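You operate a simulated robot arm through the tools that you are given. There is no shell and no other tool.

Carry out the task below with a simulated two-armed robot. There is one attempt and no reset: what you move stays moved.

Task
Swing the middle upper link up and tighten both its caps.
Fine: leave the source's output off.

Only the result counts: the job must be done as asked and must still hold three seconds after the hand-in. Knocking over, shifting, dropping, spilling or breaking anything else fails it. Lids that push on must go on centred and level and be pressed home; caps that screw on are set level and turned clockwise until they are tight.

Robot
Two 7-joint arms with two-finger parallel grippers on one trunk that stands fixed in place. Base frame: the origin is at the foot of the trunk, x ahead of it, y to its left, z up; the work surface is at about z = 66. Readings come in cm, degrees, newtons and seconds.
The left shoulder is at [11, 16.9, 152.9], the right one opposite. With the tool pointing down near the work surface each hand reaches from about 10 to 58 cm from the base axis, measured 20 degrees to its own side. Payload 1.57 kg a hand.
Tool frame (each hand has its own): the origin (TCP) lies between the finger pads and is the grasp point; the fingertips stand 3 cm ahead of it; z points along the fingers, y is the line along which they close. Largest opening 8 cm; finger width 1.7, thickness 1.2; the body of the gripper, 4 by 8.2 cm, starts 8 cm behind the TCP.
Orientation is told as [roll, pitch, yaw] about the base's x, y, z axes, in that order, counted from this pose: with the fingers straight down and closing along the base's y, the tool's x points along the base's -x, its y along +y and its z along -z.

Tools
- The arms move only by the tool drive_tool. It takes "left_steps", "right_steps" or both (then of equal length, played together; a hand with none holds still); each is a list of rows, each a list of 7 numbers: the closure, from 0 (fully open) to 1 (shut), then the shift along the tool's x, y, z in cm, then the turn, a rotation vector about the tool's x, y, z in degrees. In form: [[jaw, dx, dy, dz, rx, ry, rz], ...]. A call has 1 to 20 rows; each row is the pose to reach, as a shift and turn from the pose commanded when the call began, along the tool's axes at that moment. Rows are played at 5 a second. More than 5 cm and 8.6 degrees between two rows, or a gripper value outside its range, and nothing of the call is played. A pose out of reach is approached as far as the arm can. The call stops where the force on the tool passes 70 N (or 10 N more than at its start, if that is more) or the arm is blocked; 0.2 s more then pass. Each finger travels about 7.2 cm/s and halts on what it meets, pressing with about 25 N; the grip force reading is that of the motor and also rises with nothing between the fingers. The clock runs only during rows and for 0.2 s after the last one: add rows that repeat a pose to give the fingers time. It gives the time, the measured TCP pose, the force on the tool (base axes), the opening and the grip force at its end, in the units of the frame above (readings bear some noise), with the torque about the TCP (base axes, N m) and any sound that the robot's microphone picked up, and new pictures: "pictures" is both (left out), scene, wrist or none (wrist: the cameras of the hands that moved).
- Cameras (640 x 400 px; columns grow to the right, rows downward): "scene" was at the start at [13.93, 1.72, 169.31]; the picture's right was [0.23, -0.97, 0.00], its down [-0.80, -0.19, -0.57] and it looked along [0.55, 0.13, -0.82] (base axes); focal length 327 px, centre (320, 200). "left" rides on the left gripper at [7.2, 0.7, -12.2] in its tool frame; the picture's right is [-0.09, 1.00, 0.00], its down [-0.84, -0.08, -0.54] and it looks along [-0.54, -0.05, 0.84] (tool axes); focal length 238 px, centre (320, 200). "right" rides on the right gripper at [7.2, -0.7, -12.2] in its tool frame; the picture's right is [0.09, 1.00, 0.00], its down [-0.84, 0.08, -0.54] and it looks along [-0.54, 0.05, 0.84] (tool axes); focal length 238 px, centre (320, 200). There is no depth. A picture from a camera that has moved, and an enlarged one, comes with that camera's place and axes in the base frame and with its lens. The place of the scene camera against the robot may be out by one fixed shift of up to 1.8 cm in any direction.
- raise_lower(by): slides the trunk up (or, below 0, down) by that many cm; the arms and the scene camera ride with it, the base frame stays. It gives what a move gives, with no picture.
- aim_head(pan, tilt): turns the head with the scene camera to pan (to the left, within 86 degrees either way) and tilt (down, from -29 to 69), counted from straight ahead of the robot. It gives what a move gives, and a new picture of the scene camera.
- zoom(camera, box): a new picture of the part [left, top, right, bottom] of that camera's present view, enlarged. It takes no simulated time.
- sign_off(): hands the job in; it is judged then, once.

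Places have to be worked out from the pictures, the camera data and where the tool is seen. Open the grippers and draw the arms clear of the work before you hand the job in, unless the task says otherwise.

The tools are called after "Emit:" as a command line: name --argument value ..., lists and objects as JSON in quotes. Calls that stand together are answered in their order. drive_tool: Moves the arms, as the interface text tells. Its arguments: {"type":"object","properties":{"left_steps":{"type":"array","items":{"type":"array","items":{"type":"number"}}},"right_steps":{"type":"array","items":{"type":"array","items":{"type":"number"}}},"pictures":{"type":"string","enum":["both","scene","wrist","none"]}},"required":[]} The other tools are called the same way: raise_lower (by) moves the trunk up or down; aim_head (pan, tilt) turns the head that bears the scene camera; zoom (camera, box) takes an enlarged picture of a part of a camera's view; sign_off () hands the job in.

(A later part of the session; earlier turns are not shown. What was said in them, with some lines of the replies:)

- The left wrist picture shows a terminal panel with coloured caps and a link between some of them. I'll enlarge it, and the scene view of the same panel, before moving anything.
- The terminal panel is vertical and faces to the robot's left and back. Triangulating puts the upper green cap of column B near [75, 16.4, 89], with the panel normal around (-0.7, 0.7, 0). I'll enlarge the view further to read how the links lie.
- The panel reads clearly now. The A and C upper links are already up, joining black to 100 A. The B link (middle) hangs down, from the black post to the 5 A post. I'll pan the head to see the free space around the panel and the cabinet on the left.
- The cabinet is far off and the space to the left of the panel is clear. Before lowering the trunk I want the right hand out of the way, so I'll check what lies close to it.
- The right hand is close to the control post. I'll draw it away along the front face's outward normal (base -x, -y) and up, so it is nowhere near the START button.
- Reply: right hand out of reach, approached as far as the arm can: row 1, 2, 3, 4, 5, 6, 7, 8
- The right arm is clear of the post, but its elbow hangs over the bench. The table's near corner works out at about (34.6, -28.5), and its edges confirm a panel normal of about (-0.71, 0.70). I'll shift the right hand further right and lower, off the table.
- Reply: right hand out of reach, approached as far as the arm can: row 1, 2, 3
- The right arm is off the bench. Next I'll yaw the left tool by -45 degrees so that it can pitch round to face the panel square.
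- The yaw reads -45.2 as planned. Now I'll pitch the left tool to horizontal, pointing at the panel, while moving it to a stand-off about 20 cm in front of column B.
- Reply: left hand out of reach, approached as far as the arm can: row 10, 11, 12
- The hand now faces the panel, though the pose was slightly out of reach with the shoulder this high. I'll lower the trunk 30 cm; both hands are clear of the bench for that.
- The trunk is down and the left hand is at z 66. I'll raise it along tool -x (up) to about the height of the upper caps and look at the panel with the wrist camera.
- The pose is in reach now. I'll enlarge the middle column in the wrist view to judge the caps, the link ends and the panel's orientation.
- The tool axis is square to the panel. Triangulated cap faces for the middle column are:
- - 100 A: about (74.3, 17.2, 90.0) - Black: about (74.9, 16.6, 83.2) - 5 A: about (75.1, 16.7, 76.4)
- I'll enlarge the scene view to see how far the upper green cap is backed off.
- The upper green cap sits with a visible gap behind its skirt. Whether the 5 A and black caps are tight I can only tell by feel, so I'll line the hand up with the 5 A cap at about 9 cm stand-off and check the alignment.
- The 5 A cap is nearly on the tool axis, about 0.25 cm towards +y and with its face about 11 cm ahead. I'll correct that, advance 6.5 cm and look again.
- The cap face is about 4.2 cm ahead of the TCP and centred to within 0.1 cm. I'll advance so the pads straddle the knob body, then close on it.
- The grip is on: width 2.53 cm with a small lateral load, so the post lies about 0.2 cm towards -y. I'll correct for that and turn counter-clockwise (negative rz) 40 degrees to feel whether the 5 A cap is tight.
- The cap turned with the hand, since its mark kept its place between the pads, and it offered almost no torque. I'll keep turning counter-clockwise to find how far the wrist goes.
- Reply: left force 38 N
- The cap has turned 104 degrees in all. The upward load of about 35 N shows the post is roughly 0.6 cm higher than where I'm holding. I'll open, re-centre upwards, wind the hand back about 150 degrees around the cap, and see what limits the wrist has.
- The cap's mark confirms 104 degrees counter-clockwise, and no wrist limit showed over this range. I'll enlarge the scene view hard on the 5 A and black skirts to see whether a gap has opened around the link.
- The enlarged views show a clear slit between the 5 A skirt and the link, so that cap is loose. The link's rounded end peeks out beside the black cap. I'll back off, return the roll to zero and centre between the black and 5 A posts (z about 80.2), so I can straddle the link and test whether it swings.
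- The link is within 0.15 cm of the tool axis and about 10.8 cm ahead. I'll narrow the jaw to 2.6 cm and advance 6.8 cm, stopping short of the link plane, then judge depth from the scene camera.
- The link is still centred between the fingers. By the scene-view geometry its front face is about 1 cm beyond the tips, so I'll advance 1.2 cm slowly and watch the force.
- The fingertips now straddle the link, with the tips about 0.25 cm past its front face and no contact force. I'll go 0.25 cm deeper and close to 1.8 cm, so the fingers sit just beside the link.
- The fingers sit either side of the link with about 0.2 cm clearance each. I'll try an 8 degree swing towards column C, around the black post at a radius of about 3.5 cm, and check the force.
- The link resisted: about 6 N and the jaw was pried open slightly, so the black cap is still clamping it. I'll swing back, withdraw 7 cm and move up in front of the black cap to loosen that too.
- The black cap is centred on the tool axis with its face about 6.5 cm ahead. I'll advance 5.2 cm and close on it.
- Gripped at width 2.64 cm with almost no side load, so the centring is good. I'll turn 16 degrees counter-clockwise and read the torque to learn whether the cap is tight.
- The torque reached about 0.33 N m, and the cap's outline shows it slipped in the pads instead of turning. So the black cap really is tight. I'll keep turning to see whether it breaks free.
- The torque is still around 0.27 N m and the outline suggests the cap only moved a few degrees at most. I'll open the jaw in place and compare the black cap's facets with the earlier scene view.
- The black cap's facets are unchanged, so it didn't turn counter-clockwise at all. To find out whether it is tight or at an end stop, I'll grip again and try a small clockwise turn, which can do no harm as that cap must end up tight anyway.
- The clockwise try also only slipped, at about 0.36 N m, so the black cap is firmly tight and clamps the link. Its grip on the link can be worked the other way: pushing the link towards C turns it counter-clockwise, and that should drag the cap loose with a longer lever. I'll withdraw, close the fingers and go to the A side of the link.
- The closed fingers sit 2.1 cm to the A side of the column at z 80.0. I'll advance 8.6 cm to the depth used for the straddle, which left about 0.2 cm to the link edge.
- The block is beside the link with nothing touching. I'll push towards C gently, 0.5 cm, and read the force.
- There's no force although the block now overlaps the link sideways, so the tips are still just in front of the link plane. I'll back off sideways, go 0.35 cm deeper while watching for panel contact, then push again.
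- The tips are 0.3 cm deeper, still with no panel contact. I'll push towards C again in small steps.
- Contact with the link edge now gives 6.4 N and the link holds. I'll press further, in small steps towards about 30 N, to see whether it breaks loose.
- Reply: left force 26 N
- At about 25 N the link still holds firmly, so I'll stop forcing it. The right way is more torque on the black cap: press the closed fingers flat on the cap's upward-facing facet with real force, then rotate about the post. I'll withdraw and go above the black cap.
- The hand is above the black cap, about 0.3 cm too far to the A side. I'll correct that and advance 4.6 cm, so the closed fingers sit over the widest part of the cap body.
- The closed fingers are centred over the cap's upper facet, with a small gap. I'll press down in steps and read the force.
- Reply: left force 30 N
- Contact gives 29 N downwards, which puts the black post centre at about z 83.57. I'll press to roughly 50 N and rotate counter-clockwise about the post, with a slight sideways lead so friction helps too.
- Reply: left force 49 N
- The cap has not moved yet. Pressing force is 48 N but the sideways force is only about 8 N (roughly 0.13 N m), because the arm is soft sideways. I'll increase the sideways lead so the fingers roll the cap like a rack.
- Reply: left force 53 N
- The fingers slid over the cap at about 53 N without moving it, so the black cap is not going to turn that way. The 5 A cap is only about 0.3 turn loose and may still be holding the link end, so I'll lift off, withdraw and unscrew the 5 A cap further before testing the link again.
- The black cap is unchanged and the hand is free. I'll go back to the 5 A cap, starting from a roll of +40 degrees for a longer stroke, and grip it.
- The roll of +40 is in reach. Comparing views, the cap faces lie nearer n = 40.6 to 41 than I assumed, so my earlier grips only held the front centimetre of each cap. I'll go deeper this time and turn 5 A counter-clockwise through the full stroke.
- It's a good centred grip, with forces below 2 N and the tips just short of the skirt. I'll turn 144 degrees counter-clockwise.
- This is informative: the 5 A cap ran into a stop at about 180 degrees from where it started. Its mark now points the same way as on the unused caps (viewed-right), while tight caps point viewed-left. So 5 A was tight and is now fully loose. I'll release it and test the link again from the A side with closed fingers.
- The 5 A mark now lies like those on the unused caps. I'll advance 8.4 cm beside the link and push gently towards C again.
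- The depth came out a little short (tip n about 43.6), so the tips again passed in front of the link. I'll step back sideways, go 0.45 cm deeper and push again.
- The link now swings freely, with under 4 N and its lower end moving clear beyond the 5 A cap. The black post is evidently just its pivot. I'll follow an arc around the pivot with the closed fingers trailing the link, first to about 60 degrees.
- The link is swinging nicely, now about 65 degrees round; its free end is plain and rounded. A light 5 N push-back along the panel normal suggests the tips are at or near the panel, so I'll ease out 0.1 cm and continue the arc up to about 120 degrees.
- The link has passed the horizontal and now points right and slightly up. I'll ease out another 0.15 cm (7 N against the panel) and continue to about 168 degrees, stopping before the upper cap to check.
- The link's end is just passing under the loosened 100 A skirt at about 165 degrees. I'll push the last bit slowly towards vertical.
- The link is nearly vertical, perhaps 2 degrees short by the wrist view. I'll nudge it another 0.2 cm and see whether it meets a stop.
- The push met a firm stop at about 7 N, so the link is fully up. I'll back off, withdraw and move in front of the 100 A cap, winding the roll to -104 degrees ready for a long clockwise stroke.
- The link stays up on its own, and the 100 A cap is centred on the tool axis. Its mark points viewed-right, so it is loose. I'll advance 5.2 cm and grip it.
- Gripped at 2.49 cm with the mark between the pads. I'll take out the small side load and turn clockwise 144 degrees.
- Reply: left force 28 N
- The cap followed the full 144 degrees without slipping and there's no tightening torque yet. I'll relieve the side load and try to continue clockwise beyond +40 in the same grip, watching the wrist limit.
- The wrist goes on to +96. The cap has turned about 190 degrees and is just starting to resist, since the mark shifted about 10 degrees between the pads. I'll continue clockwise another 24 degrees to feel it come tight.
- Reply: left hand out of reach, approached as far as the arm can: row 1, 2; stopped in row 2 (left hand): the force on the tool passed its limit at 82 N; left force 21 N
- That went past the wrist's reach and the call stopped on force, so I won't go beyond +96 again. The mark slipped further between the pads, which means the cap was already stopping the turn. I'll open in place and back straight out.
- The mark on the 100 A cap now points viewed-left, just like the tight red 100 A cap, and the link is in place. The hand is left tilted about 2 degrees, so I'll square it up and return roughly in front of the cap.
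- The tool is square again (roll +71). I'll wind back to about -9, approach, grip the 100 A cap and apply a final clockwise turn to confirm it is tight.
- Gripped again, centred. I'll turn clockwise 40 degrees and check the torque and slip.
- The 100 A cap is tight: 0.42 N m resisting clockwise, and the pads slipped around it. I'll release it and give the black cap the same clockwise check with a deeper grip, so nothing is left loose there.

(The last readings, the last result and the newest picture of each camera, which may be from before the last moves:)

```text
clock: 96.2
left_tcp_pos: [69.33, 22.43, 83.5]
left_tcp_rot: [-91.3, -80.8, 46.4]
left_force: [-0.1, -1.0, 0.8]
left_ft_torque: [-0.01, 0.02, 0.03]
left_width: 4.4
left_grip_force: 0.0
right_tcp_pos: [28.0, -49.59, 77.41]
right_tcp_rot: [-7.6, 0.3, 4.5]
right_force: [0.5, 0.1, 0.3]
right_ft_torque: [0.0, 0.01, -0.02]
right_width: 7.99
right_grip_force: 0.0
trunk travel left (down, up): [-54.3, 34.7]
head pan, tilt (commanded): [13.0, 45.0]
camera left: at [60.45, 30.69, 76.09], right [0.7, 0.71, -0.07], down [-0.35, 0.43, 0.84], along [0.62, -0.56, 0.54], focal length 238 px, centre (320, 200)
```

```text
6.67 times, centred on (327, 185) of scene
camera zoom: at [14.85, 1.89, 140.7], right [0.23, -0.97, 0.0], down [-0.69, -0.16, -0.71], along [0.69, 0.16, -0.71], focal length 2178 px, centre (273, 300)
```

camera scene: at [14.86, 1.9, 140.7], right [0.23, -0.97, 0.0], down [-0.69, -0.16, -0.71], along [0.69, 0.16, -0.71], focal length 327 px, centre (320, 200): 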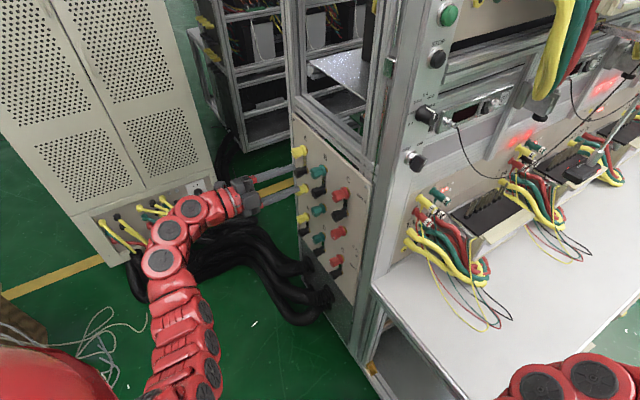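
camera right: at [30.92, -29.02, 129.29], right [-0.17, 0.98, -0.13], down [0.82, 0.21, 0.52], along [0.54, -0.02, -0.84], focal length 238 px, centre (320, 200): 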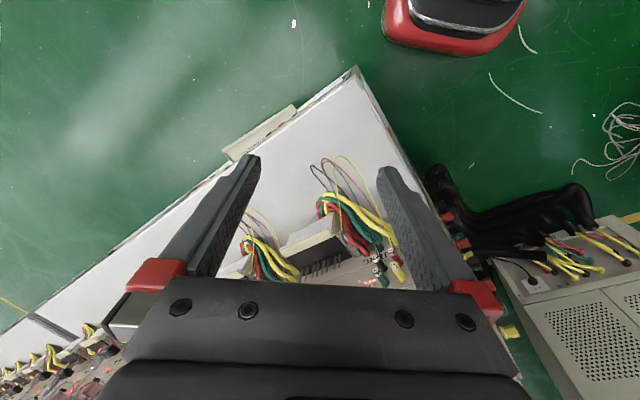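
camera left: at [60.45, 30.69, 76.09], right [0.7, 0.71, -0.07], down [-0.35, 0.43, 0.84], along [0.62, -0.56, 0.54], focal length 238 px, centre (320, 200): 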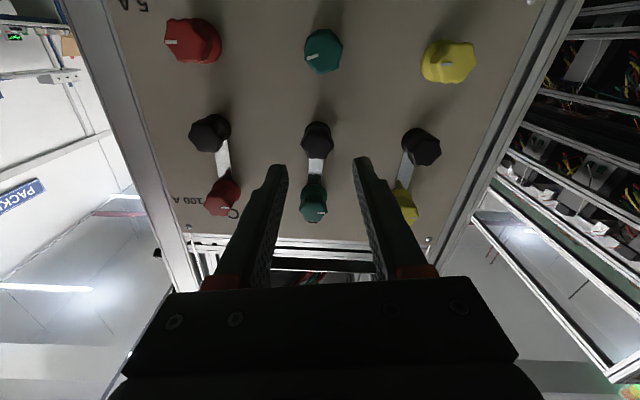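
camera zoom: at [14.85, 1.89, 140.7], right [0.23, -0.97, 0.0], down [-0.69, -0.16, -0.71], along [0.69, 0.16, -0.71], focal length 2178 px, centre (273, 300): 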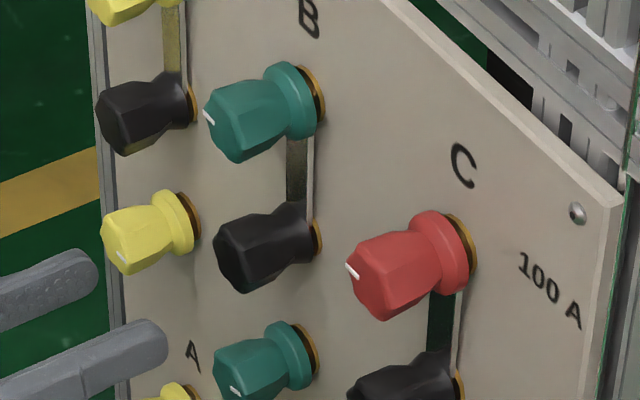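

The column now looks just like A and C: link up, 100 A mark to the left. I'll grip the black cap deeper (tips at about n 43) and try it clockwise once more.

Emit:
drive_tool --left_steps '[[0.45, 0.15, -0.15, 3, 0, 0, 0], [0.45, 0.15, -0.15, 5.5, 0, 0, 0], [0.45, 0.15, -0.15, 6.7, 0, 0, 0], [0.45, 0.15, -0.15, 6.7, 0, 0, 0], [1, 0.15, -0.15, 6.7, 0, 0, 0], [1, 0.15, -0.15, 6.7, 0, 0, 0], [1, 0.15, -0.15, 6.7, 0, 0, 0], [1, 0.15, -0.15, 6.7, 0, 0, 8], [1, 0.15, -0.15, 6.7, 0, 0, 16], [1, 0.15, -0.15, 6.7, 0, 0, 24], [1, 0.15, -0.15, 6.7, 0, 0, 32]]' --pictures "none"

Emit:
zoom --camera "left" --box '[260, 80, 380, 200]'

Emit:
zoom --camera "scene" --box '[312, 184, 332, 198]'

```text
clock: 98.6
left_tcp_pos: [73.97, 17.73, 83.37]
left_tcp_rot: [90.4, -67.0, -135.3]
left_force: [-1.2, -1.5, -1.0]
left_ft_torque: [-0.08, 0.32, 0.03]
left_width: 2.61
left_grip_force: 37.8
right_tcp_pos: [27.94, -49.72, 77.46]
right_tcp_rot: [-7.6, 0.2, 4.5]
right_force: [0.0, 0.1, -0.8]
right_ft_torque: [0.03, -0.04, -0.01]
right_width: 7.98
right_grip_force: 0.0
trunk travel left (down, up): [-54.3, 34.7]
head pan, tilt (commanded): [13.0, 45.0]
```

```text
3.33 times, centred on (320, 140) of left
camera zoom: at [67.8, 28.62, 76.89], right [0.62, 0.62, 0.47], down [-0.67, 0.1, 0.74], along [0.41, -0.77, 0.48], focal length 794 px, centre (320, 400)
```

zoom: 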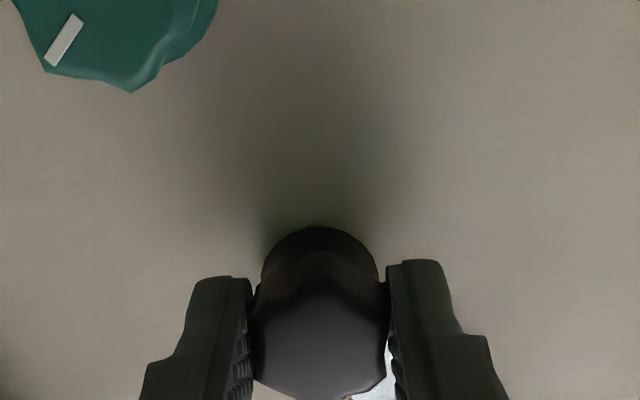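

```text
16.00 times, centred on (322, 191) of scene
camera zoom: at [14.86, 1.87, 140.7], right [0.23, -0.97, 0.0], down [-0.69, -0.16, -0.71], along [0.69, 0.16, -0.71], focal length 5227 px, centre (288, 344)
```

zoom: 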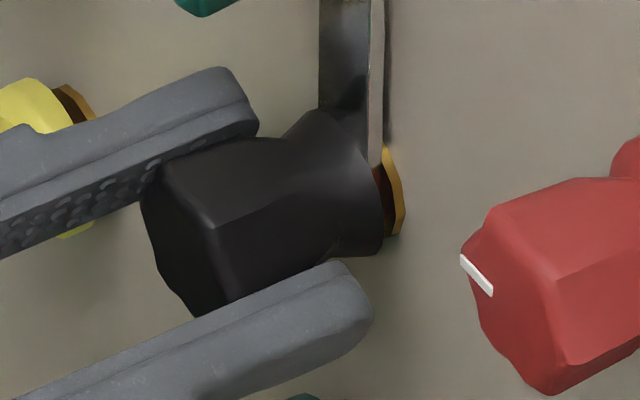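

The black cap doesn't budge clockwise either, so it is tight (or a fixed pivot). The other turnable cap of this link is 5 A, which was tight when I started. I'll restore it too, so both green caps end up tight: release, and go to 5 A with the roll at -105.

Emit:
drive_tool --left_steps '[[0.45, 0, 0, 0, 0, 0, 0], [0.45, 0, 0, -3.2, 0, 0, 0], [0.45, 0, 0, -6.5, 0, 0, 0], [0.45, 1.5, -0.67, -6.5, 0, 0, -8], [0.45, 3, -1.33, -6.5, 0, 0, -16], [0.45, 4.5, -2, -6.5, 0, 0, -24], [0.45, 6.06, -2.67, -6.5, 0, 0, -32], [0.45, 6.06, -2.67, -6.5, 0, 0, -40], [0.45, 6.06, -2.67, -6.5, 0, 0, -48], [0.45, 6.06, -2.67, -6.5, 0, 0, -56], [0.45, 6.06, -2.67, -6.5, 0, 0, -64], [0.45, 6.06, -2.67, -6.5, 0, 0, -72], [0.45, 6.06, -2.67, -6.5, 0, 0, -80], [0.45, 6.06, -2.67, -6.5, 0, 0, -88], [0.45, 6.06, -2.67, -6.5, 0, 0, -96], [0.45, 6.06, -2.67, -6.5, 0, 0, -104], [0.45, 6.06, -2.67, -6.5, 0, 0, -112], [0.45, 6.06, -2.67, -6.5, 0, 0, -120], [0.45, 6.06, -2.67, -6.5, 0, 0, -127], [0.45, 6.06, -2.67, -6.5, 0, 0, -127]]' --pictures "wrist"

Emit:
zoom --camera "left" --box '[240, 60, 400, 200]'

```text
clock: 102.8
left_tcp_pos: [69.14, 22.28, 76.79]
left_tcp_rot: [-90.2, 14.2, 45.0]
left_force: [0.1, -0.1, -0.3]
left_ft_torque: [0.01, -0.01, -0.02]
left_width: 4.39
left_grip_force: 0.0
right_tcp_pos: [27.92, -49.62, 77.53]
right_tcp_rot: [-7.6, 0.3, 4.5]
right_force: [-0.8, 0.3, 0.3]
right_ft_torque: [0.0, -0.01, 0.01]
right_width: 8.02
right_grip_force: 0.0
trunk travel left (down, up): [-54.3, 34.7]
head pan, tilt (commanded): [13.0, 45.0]
camera left: at [55.6, 25.76, 77.72], right [-0.11, -0.11, -0.99], down [0.2, 0.97, -0.13], along [0.97, -0.21, -0.08], focal length 238 px, centre (320, 200)
```

left: 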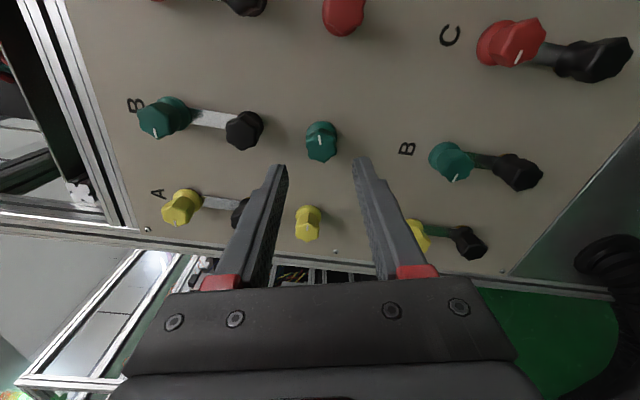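

```text
2.86 times, centred on (320, 130) of left
camera zoom: at [55.6, 25.76, 77.72], right [-0.11, -0.11, -0.99], down [0.2, 0.97, -0.13], along [0.97, -0.21, -0.08], focal length 681 px, centre (320, 400)
```

zoom: 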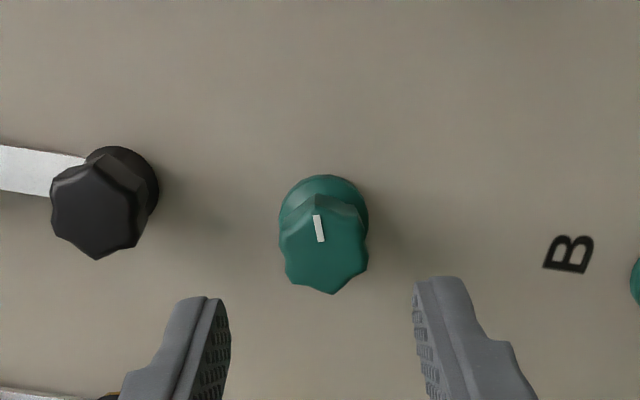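

The 5 A cap is centred ahead. I'll advance 5.9 cm, grip it, and turn clockwise; its mark should come round to viewed-left again.

Emit:
drive_tool --left_steps '[[0.45, 0, 0, 2.5, 0, 0, 0], [0.45, 0, 0, 4.8, 0, 0, 0], [0.45, 0, 0, 5.9, 0, 0, 0], [0.45, 0, 0, 5.9, 0, 0, 0], [1, 0, 0, 5.9, 0, 0, 0], [1, 0, 0, 5.9, 0, 0, 0], [1, 0, 0, 5.9, 0, 0, 0]]' --pictures "none"

Emit:
zoom --camera "left" --box '[260, 80, 380, 200]'

Emit:
zoom --camera "scene" --box '[297, 185, 347, 225]'

```text
clock: 104.4
left_tcp_pos: [73.3, 17.96, 76.78]
left_tcp_rot: [-90.3, 14.2, 45.1]
left_force: [-2.0, 0.1, -2.6]
left_ft_torque: [0.08, 0.02, 0.03]
left_width: 2.51
left_grip_force: 36.9
right_tcp_pos: [27.93, -49.64, 77.41]
right_tcp_rot: [-7.6, 0.3, 4.4]
right_force: [-0.2, 0.8, 0.9]
right_ft_torque: [0.04, 0.01, -0.01]
right_width: 8.01
right_grip_force: 0.1
trunk travel left (down, up): [-54.3, 34.7]
head pan, tilt (commanded): [13.0, 45.0]
```

```text
3.33 times, centred on (320, 140) of left
camera zoom: at [59.72, 21.57, 77.63], right [-0.11, -0.11, -0.99], down [0.2, 0.97, -0.13], along [0.97, -0.21, -0.08], focal length 794 px, centre (320, 400)
```

zoom: 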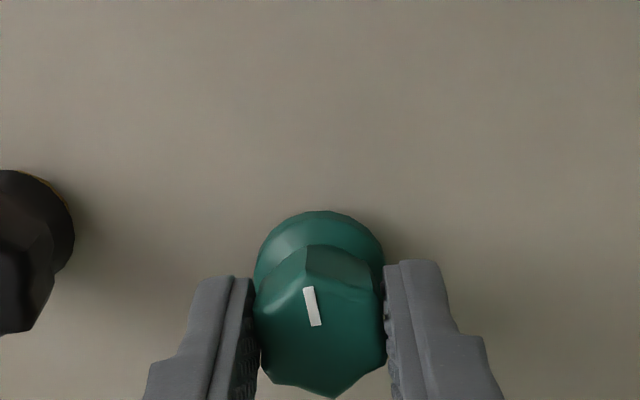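

```text
10.00 times, centred on (322, 205) of scene
camera zoom: at [14.88, 1.9, 140.7], right [0.23, -0.97, 0.0], down [-0.69, -0.16, -0.71], along [0.69, 0.16, -0.71], focal length 3267 px, centre (300, 150)
```

zoom: 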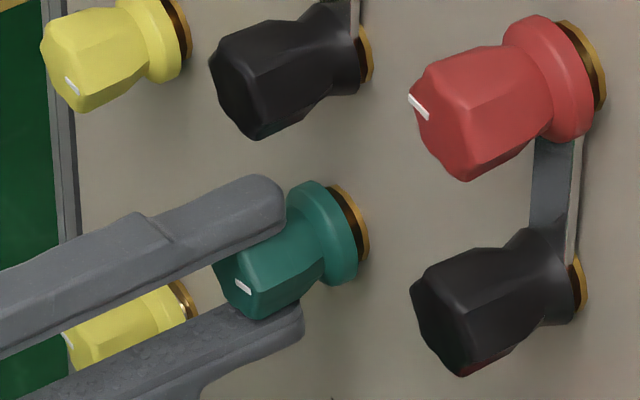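

The grip is good, with loads under 3 N. I'll turn clockwise 152 degrees in this grip, staying well inside the wrist's range.

Emit:
drive_tool --left_steps '[[1, 0, 0, 0, 0, 0, 8], [1, 0, 0, 0, 0, 0, 16], [1, 0, 0, 0, 0, 0, 24], [1, 0, 0, 0, 0, 0, 32], [1, 0, 0, 0, 0, 0, 40], [1, 0, 0, 0, 0, 0, 48], [1, 0, 0, 0, 0, 0, 56], [1, 0, 0, 0, 0, 0, 64], [1, 0, 0, 0, 0, 0, 72], [1, 0, 0, 0, 0, 0, 80], [1, 0, 0, 0, 0, 0, 88], [1, 0, 0, 0, 0, 0, 96], [1, 0, 0, 0, 0, 0, 104], [1, 0, 0, 0, 0, 0, 112], [1, 0, 0, 0, 0, 0, 120], [1, 0, 0, 0, 0, 0, 128], [1, 0, 0, 0, 0, 0, 136], [1, 0, 0, 0, 0, 0, 144], [1, 0, 0, 0, 0, 0, 152], [1, 0, 0, 0, 0, 0, 152]]' --pictures "none"

Emit:
zoom --camera "left" --box '[260, 80, 380, 200]'

Emit:
zoom --camera "scene" --box '[297, 185, 347, 225]'

```text
clock: 108.6
left_tcp_pos: [73.53, 18.19, 76.81]
left_tcp_rot: [90.3, -42.1, -135.1]
left_force: [-4.6, 5.4, -11.4]
left_ft_torque: [-0.27, -0.28, -0.62]
left_width: 2.53
left_grip_force: 36.8
right_tcp_pos: [27.97, -49.62, 77.61]
right_tcp_rot: [-7.6, 0.2, 4.4]
right_force: [-0.1, -0.2, -0.7]
right_ft_torque: [0.04, -0.02, -0.02]
right_width: 7.97
right_grip_force: 0.1
trunk travel left (down, up): [-54.3, 34.7]
head pan, tilt (commanded): [13.0, 45.0]
```

```text
3.33 times, centred on (320, 140) of left
camera zoom: at [68.99, 30.72, 72.16], right [0.42, 0.43, 0.8], down [-0.86, -0.09, 0.5], along [0.29, -0.9, 0.33], focal length 794 px, centre (320, 400)
```

zoom: 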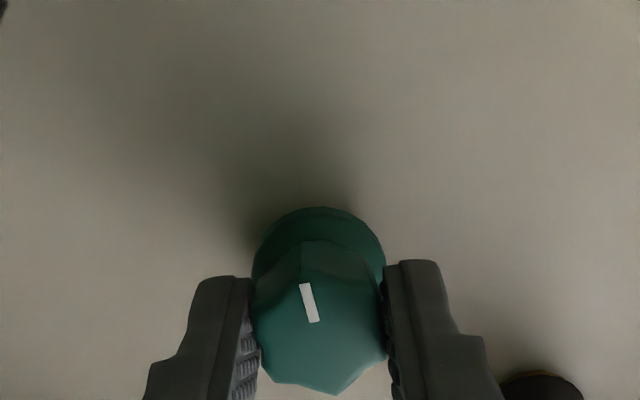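

```text
10.00 times, centred on (322, 205) of scene
camera zoom: at [14.97, 2.0, 140.69], right [0.23, -0.97, 0.0], down [-0.69, -0.16, -0.71], along [0.69, 0.16, -0.71], focal length 3267 px, centre (300, 150)
```

zoom: 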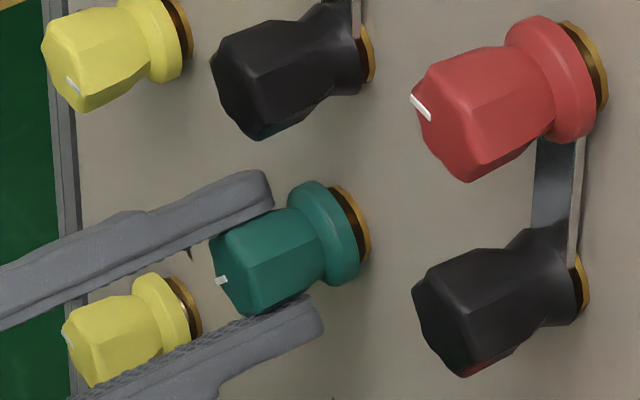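

The cap followed 152 degrees without slipping and is not tight yet. I'll continue another 40 degrees (up to roll +88, within reach).

Emit:
drive_tool --left_steps '[[1, 0, -0.12, 0, 0, 0, 0], [1, 0, -0.12, 0, 0, 0, 8], [1, 0, -0.12, 0, 0, 0, 16], [1, 0, -0.12, 0, 0, 0, 24], [1, 0, -0.12, 0, 0, 0, 32], [1, 0, -0.12, 0, 0, 0, 40]]' --pictures "none"

Emit:
zoom --camera "left" --box '[260, 80, 380, 200]'

Emit:
zoom --camera "scene" --box '[297, 185, 347, 225]'

```text
clock: 109.8
left_tcp_pos: [73.12, 17.86, 76.91]
left_tcp_rot: [87.6, -17.7, -134.9]
left_force: [12.5, -12.0, -38.9]
left_ft_torque: [0.29, 0.54, 0.47]
left_width: 2.5
left_grip_force: 36.5
left hand out of reach, approached as far as the arm can: row 4, 5
right_tcp_pos: [28.12, -49.68, 77.54]
right_tcp_rot: [-7.6, 0.4, 4.2]
right_force: [-0.5, -0.4, 0.5]
right_ft_torque: [0.02, -0.02, 0.01]
right_width: 7.97
right_grip_force: 0.0
trunk travel left (down, up): [-54.3, 34.7]
head pan, tilt (commanded): [13.0, 45.0]
stopped in row 5 (left hand): the force on the tool passed its limit at 82 N (the readings are from after the stop); the commanded pose is now the measured one
```

```text
3.33 times, centred on (320, 140) of left
camera zoom: at [69.59, 31.45, 75.67], right [0.18, 0.12, 0.98], down [-0.96, -0.19, 0.2], along [0.21, -0.97, 0.08], focal length 794 px, centre (320, 400)
```

zoom: 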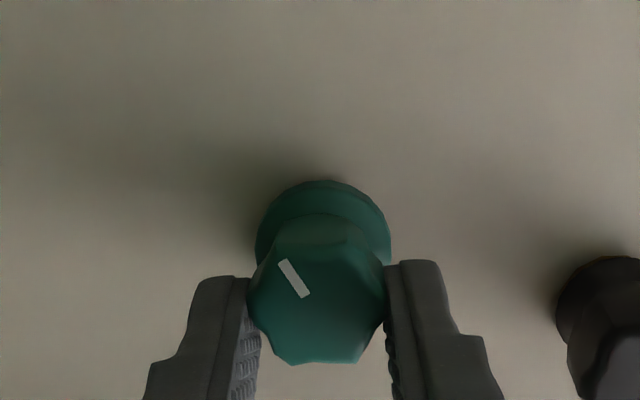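

```text
10.00 times, centred on (322, 205) of scene
camera zoom: at [15.39, 1.79, 140.64], right [0.22, -0.97, 0.0], down [-0.69, -0.16, -0.7], along [0.69, 0.16, -0.71], focal length 3267 px, centre (300, 150)
```

zoom: 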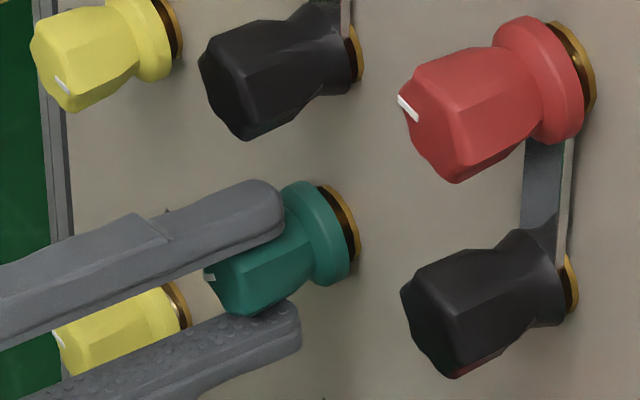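

The wrist limit comes earlier at this height, at about +72, and the call stopped on force. I'll open in place, back straight out and square the tool up again.

Emit:
drive_tool --left_steps '[[0.45, 0, 0, 0, 0, 0, 0], [0.45, 0, 0, 0, 0, 0, 0], [0.45, 0, 0, -3, 0, 0, 0], [0.45, 0, 0, -5.5, 0, 0, 0], [0.45, 0, 0, -5.5, 0, 0, -8], [0.45, 0, 0, -5.5, 0, 0, -16], [0.45, 0, 0, -5.5, 0, 0, -16]]' --pictures "wrist"

Emit:
zoom --camera "scene" --box '[297, 155, 357, 215]'

```text
clock: 111.3
left_tcp_pos: [68.97, 22.05, 77.83]
left_tcp_rot: [88.3, -33.3, -134.4]
left_force: [-0.3, 0.9, 0.6]
left_ft_torque: [0.03, -0.01, -0.01]
left_width: 4.39
left_grip_force: 0.1
right_tcp_pos: [27.77, -49.63, 77.46]
right_tcp_rot: [-7.6, 0.3, 4.5]
right_force: [-0.6, -0.2, -0.1]
right_ft_torque: [-0.02, -0.01, 0.02]
right_width: 7.99
right_grip_force: 0.1
trunk travel left (down, up): [-54.3, 34.7]
head pan, tilt (commanded): [13.0, 45.0]
camera left: at [64.98, 35.21, 74.62], right [0.35, 0.31, 0.88], down [-0.9, -0.14, 0.41], along [0.25, -0.94, 0.23], focal length 238 px, centre (320, 200)
```

left: 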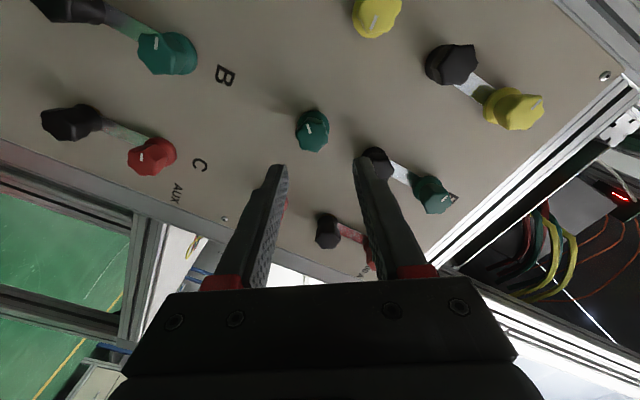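

```text
6.67 times, centred on (327, 185) of scene
camera zoom: at [14.87, 1.89, 140.7], right [0.23, -0.97, 0.0], down [-0.69, -0.16, -0.71], along [0.69, 0.16, -0.71], focal length 2178 px, centre (273, 300)
```

zoom: 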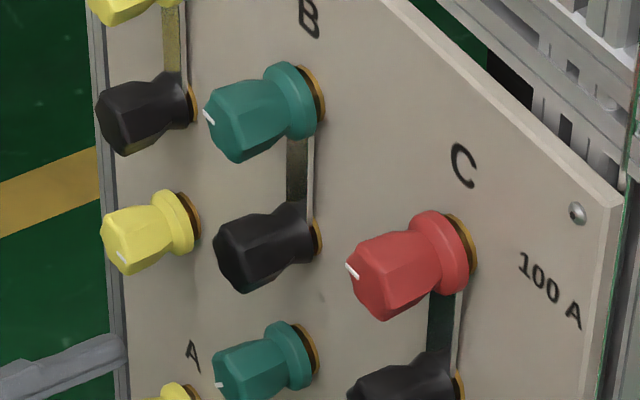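

The 5 A mark needs perhaps 25 more degrees to match the tight ones. I'll square the tool and re-centre it in front of the 5 A cap.

Emit:
drive_tool --left_steps '[[0.45, 0.45, -0.32, 0, -1.74, -0.27, 0], [0.45, 0.89, -0.65, 0, -1.74, -0.27, 0], [0.45, 0.89, -0.65, 0, -1.74, -0.27, 0]]' --pictures "none"

Emit:
zoom --camera "left" --box '[240, 60, 400, 200]'

```text
clock: 112.2
left_tcp_pos: [69.2, 22.4, 77.03]
left_tcp_rot: [90.2, -33.4, -134.9]
left_force: [-0.4, 0.5, 0.5]
left_ft_torque: [-0.03, -0.03, 0.01]
left_width: 4.39
left_grip_force: 0.2
right_tcp_pos: [27.85, -49.56, 77.5]
right_tcp_rot: [-7.7, 0.2, 4.4]
right_force: [0.3, -0.5, 0.4]
right_ft_torque: [0.0, 0.0, 0.0]
right_width: 8.0
right_grip_force: 0.0
trunk travel left (down, up): [-54.3, 34.7]
head pan, tilt (commanded): [13.0, 45.0]
```

```text
2.86 times, centred on (320, 130) of left
camera zoom: at [65.12, 35.44, 73.35], right [0.33, 0.34, 0.88], down [-0.91, -0.14, 0.39], along [0.26, -0.93, 0.26], focal length 681 px, centre (320, 400)
```

zoom: 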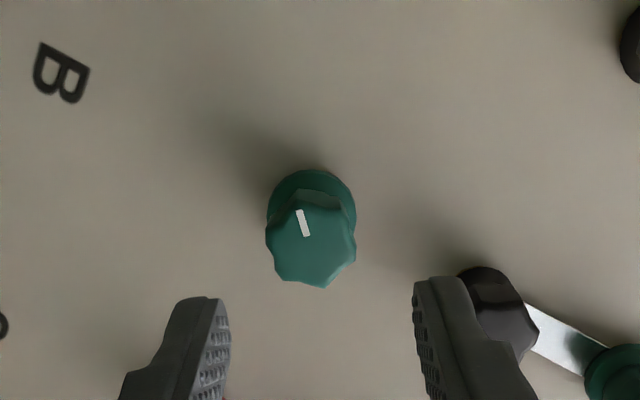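

Squared up at roll +57 and nearly centred. I'll wind back to about -20, advance and grip the 5 A cap again.

Emit:
drive_tool --left_steps '[[0.45, 0.22, -0.15, 0, 0, 0, -8], [0.45, 0.22, -0.15, 0, 0, 0, -16], [0.45, 0.22, -0.15, 0, 0, 0, -24], [0.45, 0.22, -0.15, 0, 0, 0, -32], [0.45, 0.22, -0.15, 0, 0, 0, -40], [0.45, 0.22, -0.15, 0, 0, 0, -48], [0.45, 0.22, -0.15, 0, 0, 0, -56], [0.45, 0.22, -0.15, 0, 0, 0, -64], [0.45, 0.22, -0.15, 0, 0, 0, -72], [0.45, 0.22, -0.15, 0, 0, 0, -77], [0.45, 0.22, -0.15, 3, 0, 0, -77], [0.45, 0.22, -0.15, 5.9, 0, 0, -77], [0.45, 0.22, -0.15, 5.9, 0, 0, -77], [1, 0.22, -0.15, 5.9, 0, 0, -77], [1, 0.22, -0.15, 5.9, 0, 0, -77], [1, 0.22, -0.15, 5.9, 0, 0, -77]]' --pictures "none"

Emit:
zoom --camera "left" --box '[260, 80, 380, 200]'

```text
clock: 115.5
left_tcp_pos: [73.62, 17.93, 76.87]
left_tcp_rot: [-90.6, -69.8, 45.7]
left_force: [-5.8, -6.5, 2.2]
left_ft_torque: [-0.19, -0.19, -0.13]
left_width: 2.49
left_grip_force: 36.6
right_tcp_pos: [27.82, -49.68, 77.58]
right_tcp_rot: [-7.5, 0.2, 4.2]
right_force: [-0.4, 0.1, 0.2]
right_ft_torque: [0.01, -0.02, -0.04]
right_width: 8.0
right_grip_force: 0.1
trunk travel left (down, up): [-54.3, 34.7]
head pan, tilt (commanded): [13.0, 45.0]
```

```text
3.33 times, centred on (320, 140) of left
camera zoom: at [63.79, 25.2, 69.66], right [0.68, 0.68, -0.26], down [-0.23, 0.54, 0.81], along [0.69, -0.49, 0.53], focal length 794 px, centre (320, 400)
```

zoom: 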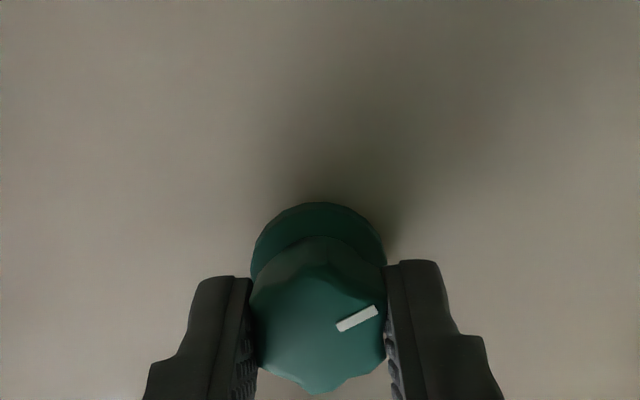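

Gripped, lightly loaded. I'll turn clockwise 64 degrees and check torque and slip.

Emit:
drive_tool --left_steps '[[1, 0, -0.1, 0, 0, 0, 8], [1, 0, -0.1, 0, 0, 0, 16], [1, 0, -0.1, 0, 0, 0, 24], [1, 0, -0.1, 0, 0, 0, 32], [1, 0, -0.1, 0, 0, 0, 40], [1, 0, -0.1, 0, 0, 0, 48], [1, 0, -0.1, 0, 0, 0, 56], [1, 0, -0.1, 0, 0, 0, 64]]' --pictures "none"

Emit:
zoom --camera "left" --box '[260, 80, 380, 200]'

Emit:
zoom --camera "scene" --box '[297, 185, 347, 225]'

```text
clock: 117.3
left_tcp_pos: [73.4, 18.32, 76.55]
left_tcp_rot: [90.0, -46.3, -134.5]
left_force: [12.5, -6.5, 4.5]
left_ft_torque: [-0.07, 0.3, 0.22]
left_width: 2.49
left_grip_force: 36.4
right_tcp_pos: [28.05, -49.65, 77.57]
right_tcp_rot: [-7.6, 0.2, 4.4]
right_force: [0.0, 0.3, -0.3]
right_ft_torque: [0.0, -0.01, 0.0]
right_width: 8.0
right_grip_force: 0.1
trunk travel left (down, up): [-54.3, 34.7]
head pan, tilt (commanded): [13.0, 45.0]
```

```text
3.33 times, centred on (320, 140) of left
camera zoom: at [68.66, 30.68, 71.67], right [0.46, 0.47, 0.76], down [-0.83, -0.07, 0.55], along [0.31, -0.88, 0.35], focal length 794 px, centre (320, 400)
```

zoom: 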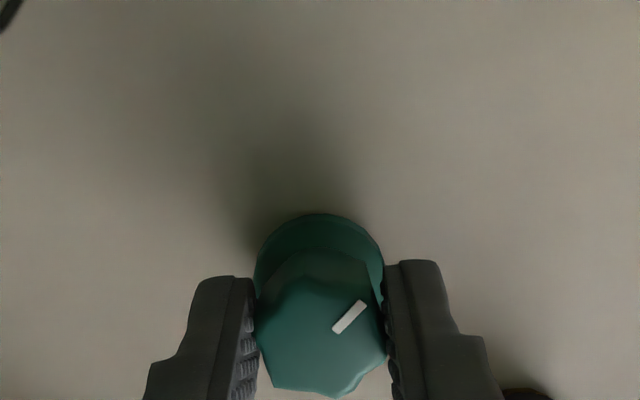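

```text
10.00 times, centred on (322, 205) of scene
camera zoom: at [14.95, 1.81, 140.68], right [0.23, -0.97, 0.0], down [-0.69, -0.16, -0.71], along [0.69, 0.16, -0.71], focal length 3267 px, centre (300, 150)
```

zoom: 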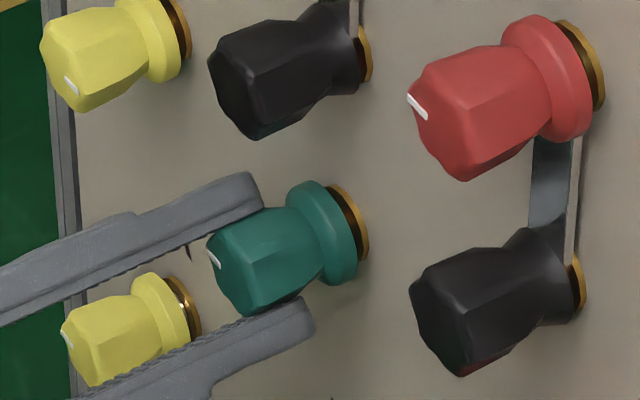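

The cap turned about 40 degrees and then the pads slipped, and its mark now matches the tight ones (viewed-left). I'll add 16 degrees more to make sure it is home.

Emit:
drive_tool --left_steps '[[1, 0, 0, 0, 0, 0, 8], [1, 0, 0, 0, 0, 0, 16]]' --pictures "none"

Emit:
zoom --camera "left" --box '[260, 80, 380, 200]'

```text
clock: 118.0
left_tcp_pos: [73.36, 18.34, 76.69]
left_tcp_rot: [90.1, -30.2, -134.5]
left_force: [1.9, 4.5, 0.3]
left_ft_torque: [-0.32, -0.06, -0.39]
left_width: 2.52
left_grip_force: 36.4
right_tcp_pos: [27.88, -49.62, 77.45]
right_tcp_rot: [-7.7, 0.3, 4.5]
right_force: [0.8, -0.5, 0.1]
right_ft_torque: [0.01, 0.01, -0.03]
right_width: 8.01
right_grip_force: 0.0
trunk travel left (down, up): [-54.3, 34.7]
head pan, tilt (commanded): [13.0, 45.0]
```

```text
3.33 times, centred on (320, 140) of left
camera zoom: at [69.37, 31.55, 73.39], right [0.3, 0.3, 0.91], down [-0.92, -0.16, 0.35], along [0.25, -0.94, 0.23], focal length 794 px, centre (320, 400)
```

zoom: 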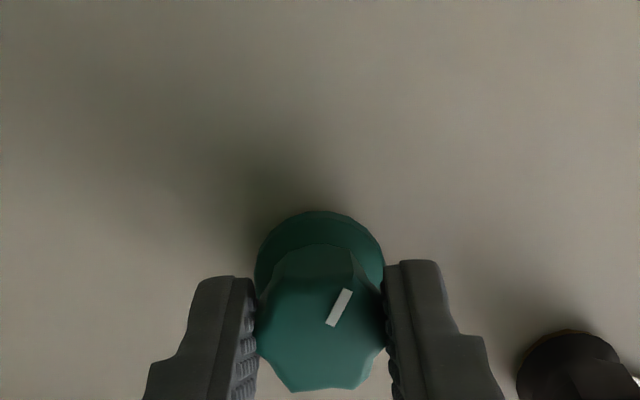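

The pads slipped again with the cap unmoved, so the 5 A cap is tight too. I'll open, withdraw well clear of the panel, and inspect everything.

Emit:
drive_tool --left_steps '[[0.45, 0, 0, 0, 0, 0, 0], [0.45, 0, 0, 0, 0, 0, 0], [0.45, 0, 0, -3, 0, 0, 0], [0.4, 0, 0, -6, 0, 0, -8], [0.3, 0, 0, -9, 0, 0, -16], [0.2, 0, 0, -12, 0, 0, -24], [0.1, 0, 0, -14, 0, 0, -32], [0, 0, 0, -16, 0, 0, -40], [0, 0, 0, -16, 0, 0, -48], [0, 0, 0, -16, 0, 0, -56], [0, 0, 0, -16, 0, 0, -60], [0, 0, 0, -16, 0, 0, -60]]' --pictures "both"

Emit:
zoom --camera "scene" --box '[290, 140, 370, 220]'

Emit:
zoom --camera "left" --box '[220, 20, 460, 200]'

```text
clock: 120.5
left_tcp_pos: [62.06, 29.26, 76.55]
left_tcp_rot: [-114.3, -89.6, 69.5]
left_force: [-0.1, -1.5, 0.4]
left_ft_torque: [-0.02, -0.01, 0.01]
left_width: 8.0
left_grip_force: 0.0
right_tcp_pos: [27.89, -49.51, 77.57]
right_tcp_rot: [-7.6, 0.2, 4.4]
right_force: [0.0, -0.4, 0.6]
right_ft_torque: [0.0, 0.0, 0.01]
right_width: 8.0
right_grip_force: 0.0
trunk travel left (down, up): [-54.3, 34.7]
head pan, tilt (commanded): [13.0, 45.0]
camera scene: at [14.86, 1.9, 140.7], right [0.23, -0.97, 0.0], down [-0.69, -0.16, -0.71], along [0.69, 0.16, -0.71], focal length 327 px, centre (320, 200)
camera left: at [53.89, 38.31, 69.19], right [0.7, 0.71, 0.09], down [-0.44, 0.33, 0.84], along [0.56, -0.62, 0.54], focal length 238 px, centre (320, 200)
```

scene: 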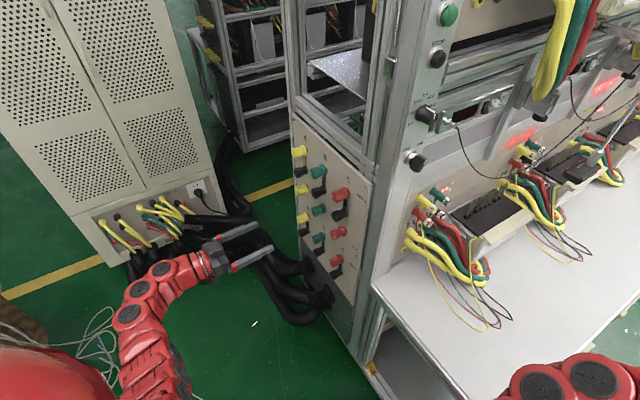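
left: 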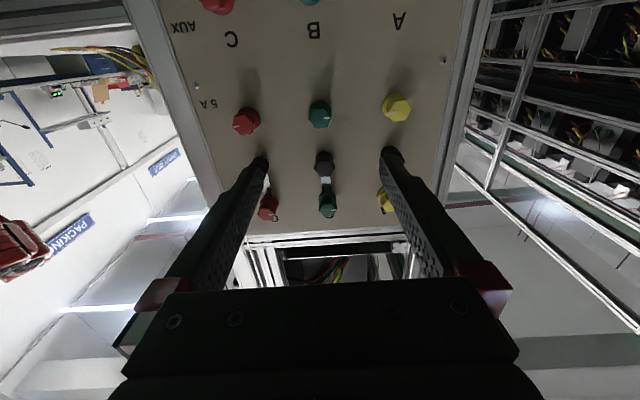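

```text
5.00 times, centred on (330, 180) of scene
camera zoom: at [14.86, 1.9, 140.7], right [0.23, -0.97, 0.0], down [-0.69, -0.16, -0.71], along [0.69, 0.16, -0.71], focal length 1634 px, centre (270, 300)
```

zoom: 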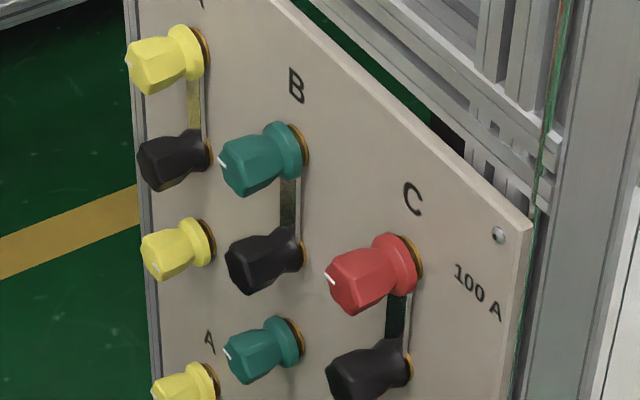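

```text
2.22 times, centred on (340, 110) of left
camera zoom: at [53.89, 38.31, 69.19], right [0.7, 0.71, 0.09], down [-0.44, 0.33, 0.84], along [0.56, -0.62, 0.54], focal length 530 px, centre (276, 400)
```

zoom: 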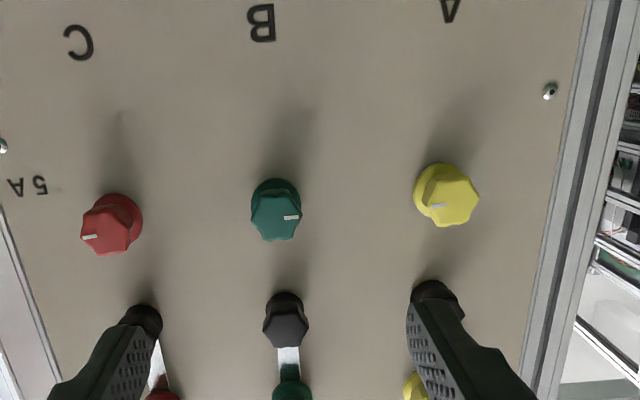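

Everything looks right: the link is up between black and 100 A, both green marks point viewed-left like the other tight caps, and the neighbouring columns are untouched. I'll draw the left hand further back before handing in.

Emit:
drive_tool --left_steps '[[0, 0, 0, -3, 0, 0, 0], [0, 0, 0, -6, 0, 0, 0], [0, 0, 0, -9, 0, 0, 0], [0, 0, 0, -9, 0, 0, 0], [0, 0, 0, -9, 0, 0, 0]]' --pictures "scene"

Emit:
zoom --camera "scene" --box '[297, 155, 347, 225]'

Emit:
zoom --camera "scene" --box '[312, 165, 332, 179]'

```text
clock: 121.8
left_tcp_pos: [55.72, 35.88, 76.62]
left_tcp_rot: [-123.8, -89.7, 79.2]
left_force: [0.3, 0.0, -0.1]
left_ft_torque: [-0.05, -0.02, 0.0]
left_width: 7.98
left_grip_force: 0.1
right_tcp_pos: [27.86, -49.62, 77.49]
right_tcp_rot: [-7.5, 0.2, 4.5]
right_force: [1.1, 0.1, 0.1]
right_ft_torque: [0.02, 0.01, -0.01]
right_width: 8.0
right_grip_force: 0.0
trunk travel left (down, up): [-54.3, 34.7]
head pan, tilt (commanded): [13.0, 45.0]
camera scene: at [14.84, 1.91, 140.7], right [0.23, -0.97, 0.0], down [-0.69, -0.16, -0.71], along [0.69, 0.16, -0.71], focal length 327 px, centre (320, 200)
```

scene: 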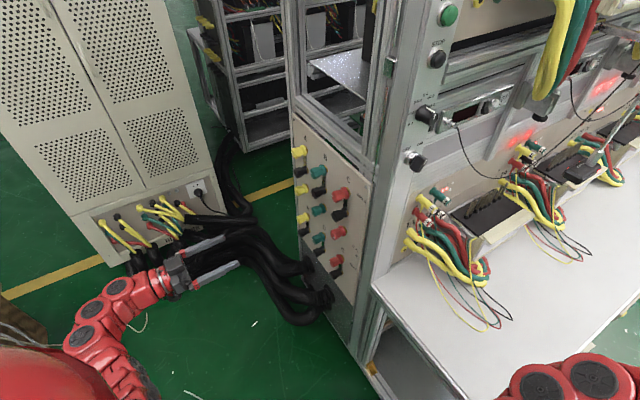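

```text
5.71 times, centred on (322, 190) of scene
camera zoom: at [14.84, 1.91, 140.7], right [0.23, -0.97, 0.0], down [-0.69, -0.16, -0.71], along [0.69, 0.16, -0.71], focal length 1867 px, centre (309, 257)
```

zoom: 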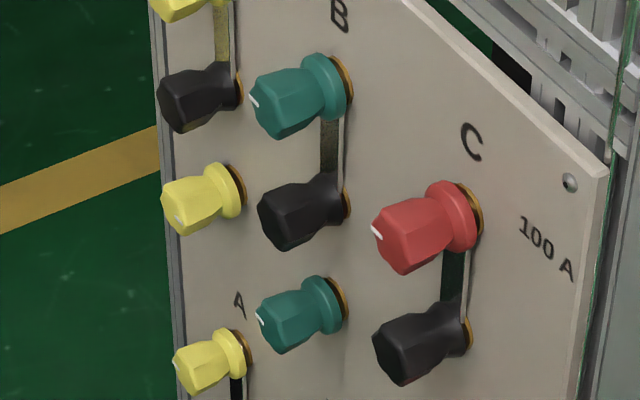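

```text
16.00 times, centred on (322, 172) of scene
camera zoom: at [14.84, 1.91, 140.7], right [0.23, -0.97, 0.0], down [-0.69, -0.16, -0.71], along [0.69, 0.16, -0.71], focal length 5227 px, centre (288, 648)
```

zoom: 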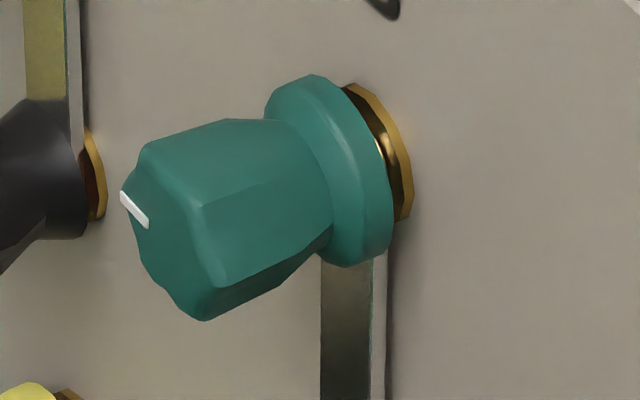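

The link is up under the 100 A skirt, and both green caps have their marks in the tight position. Both grippers are open and both arms are clear. I never touched the source's START button, so its output is still off. I'm handing the job in.

Emit:
sign_off

```text
The job is handed in.
```

The middle upper link is now swung up from the 5 A post to the 100 A post, and both of its green caps are tight. I've handed the job in, but no verdict came back.

- **Link:** it met a firm stop at the vertical, under the 100 A cap, and stayed there when I let go.
- **100 A cap:** I turned it clockwise until the gripper slipped around it at about 0.42 N m. Its white mark now points the same way as on the tight neighbouring caps.
- **5 A cap:** it was tight at the start, and I had to loosen it about half a turn to free the link. I tightened it again until the gripper slipped.
- **Black cap:** it would not turn either way, at up to about 0.36 N m, so it is either already tight or a fixed pivot. Because of that, I took "both its caps" to mean the two green ones. The matching 5 A caps in columns A and C are loose.
- **Force limits:** two of the tightening turns went past the wrist's reach and stopped when the force hit about 82 N. Nothing looked shifted afterwards.

The source's START button was never touched, so its output is still off. Both grippers are open and both arms are clear of the panel.
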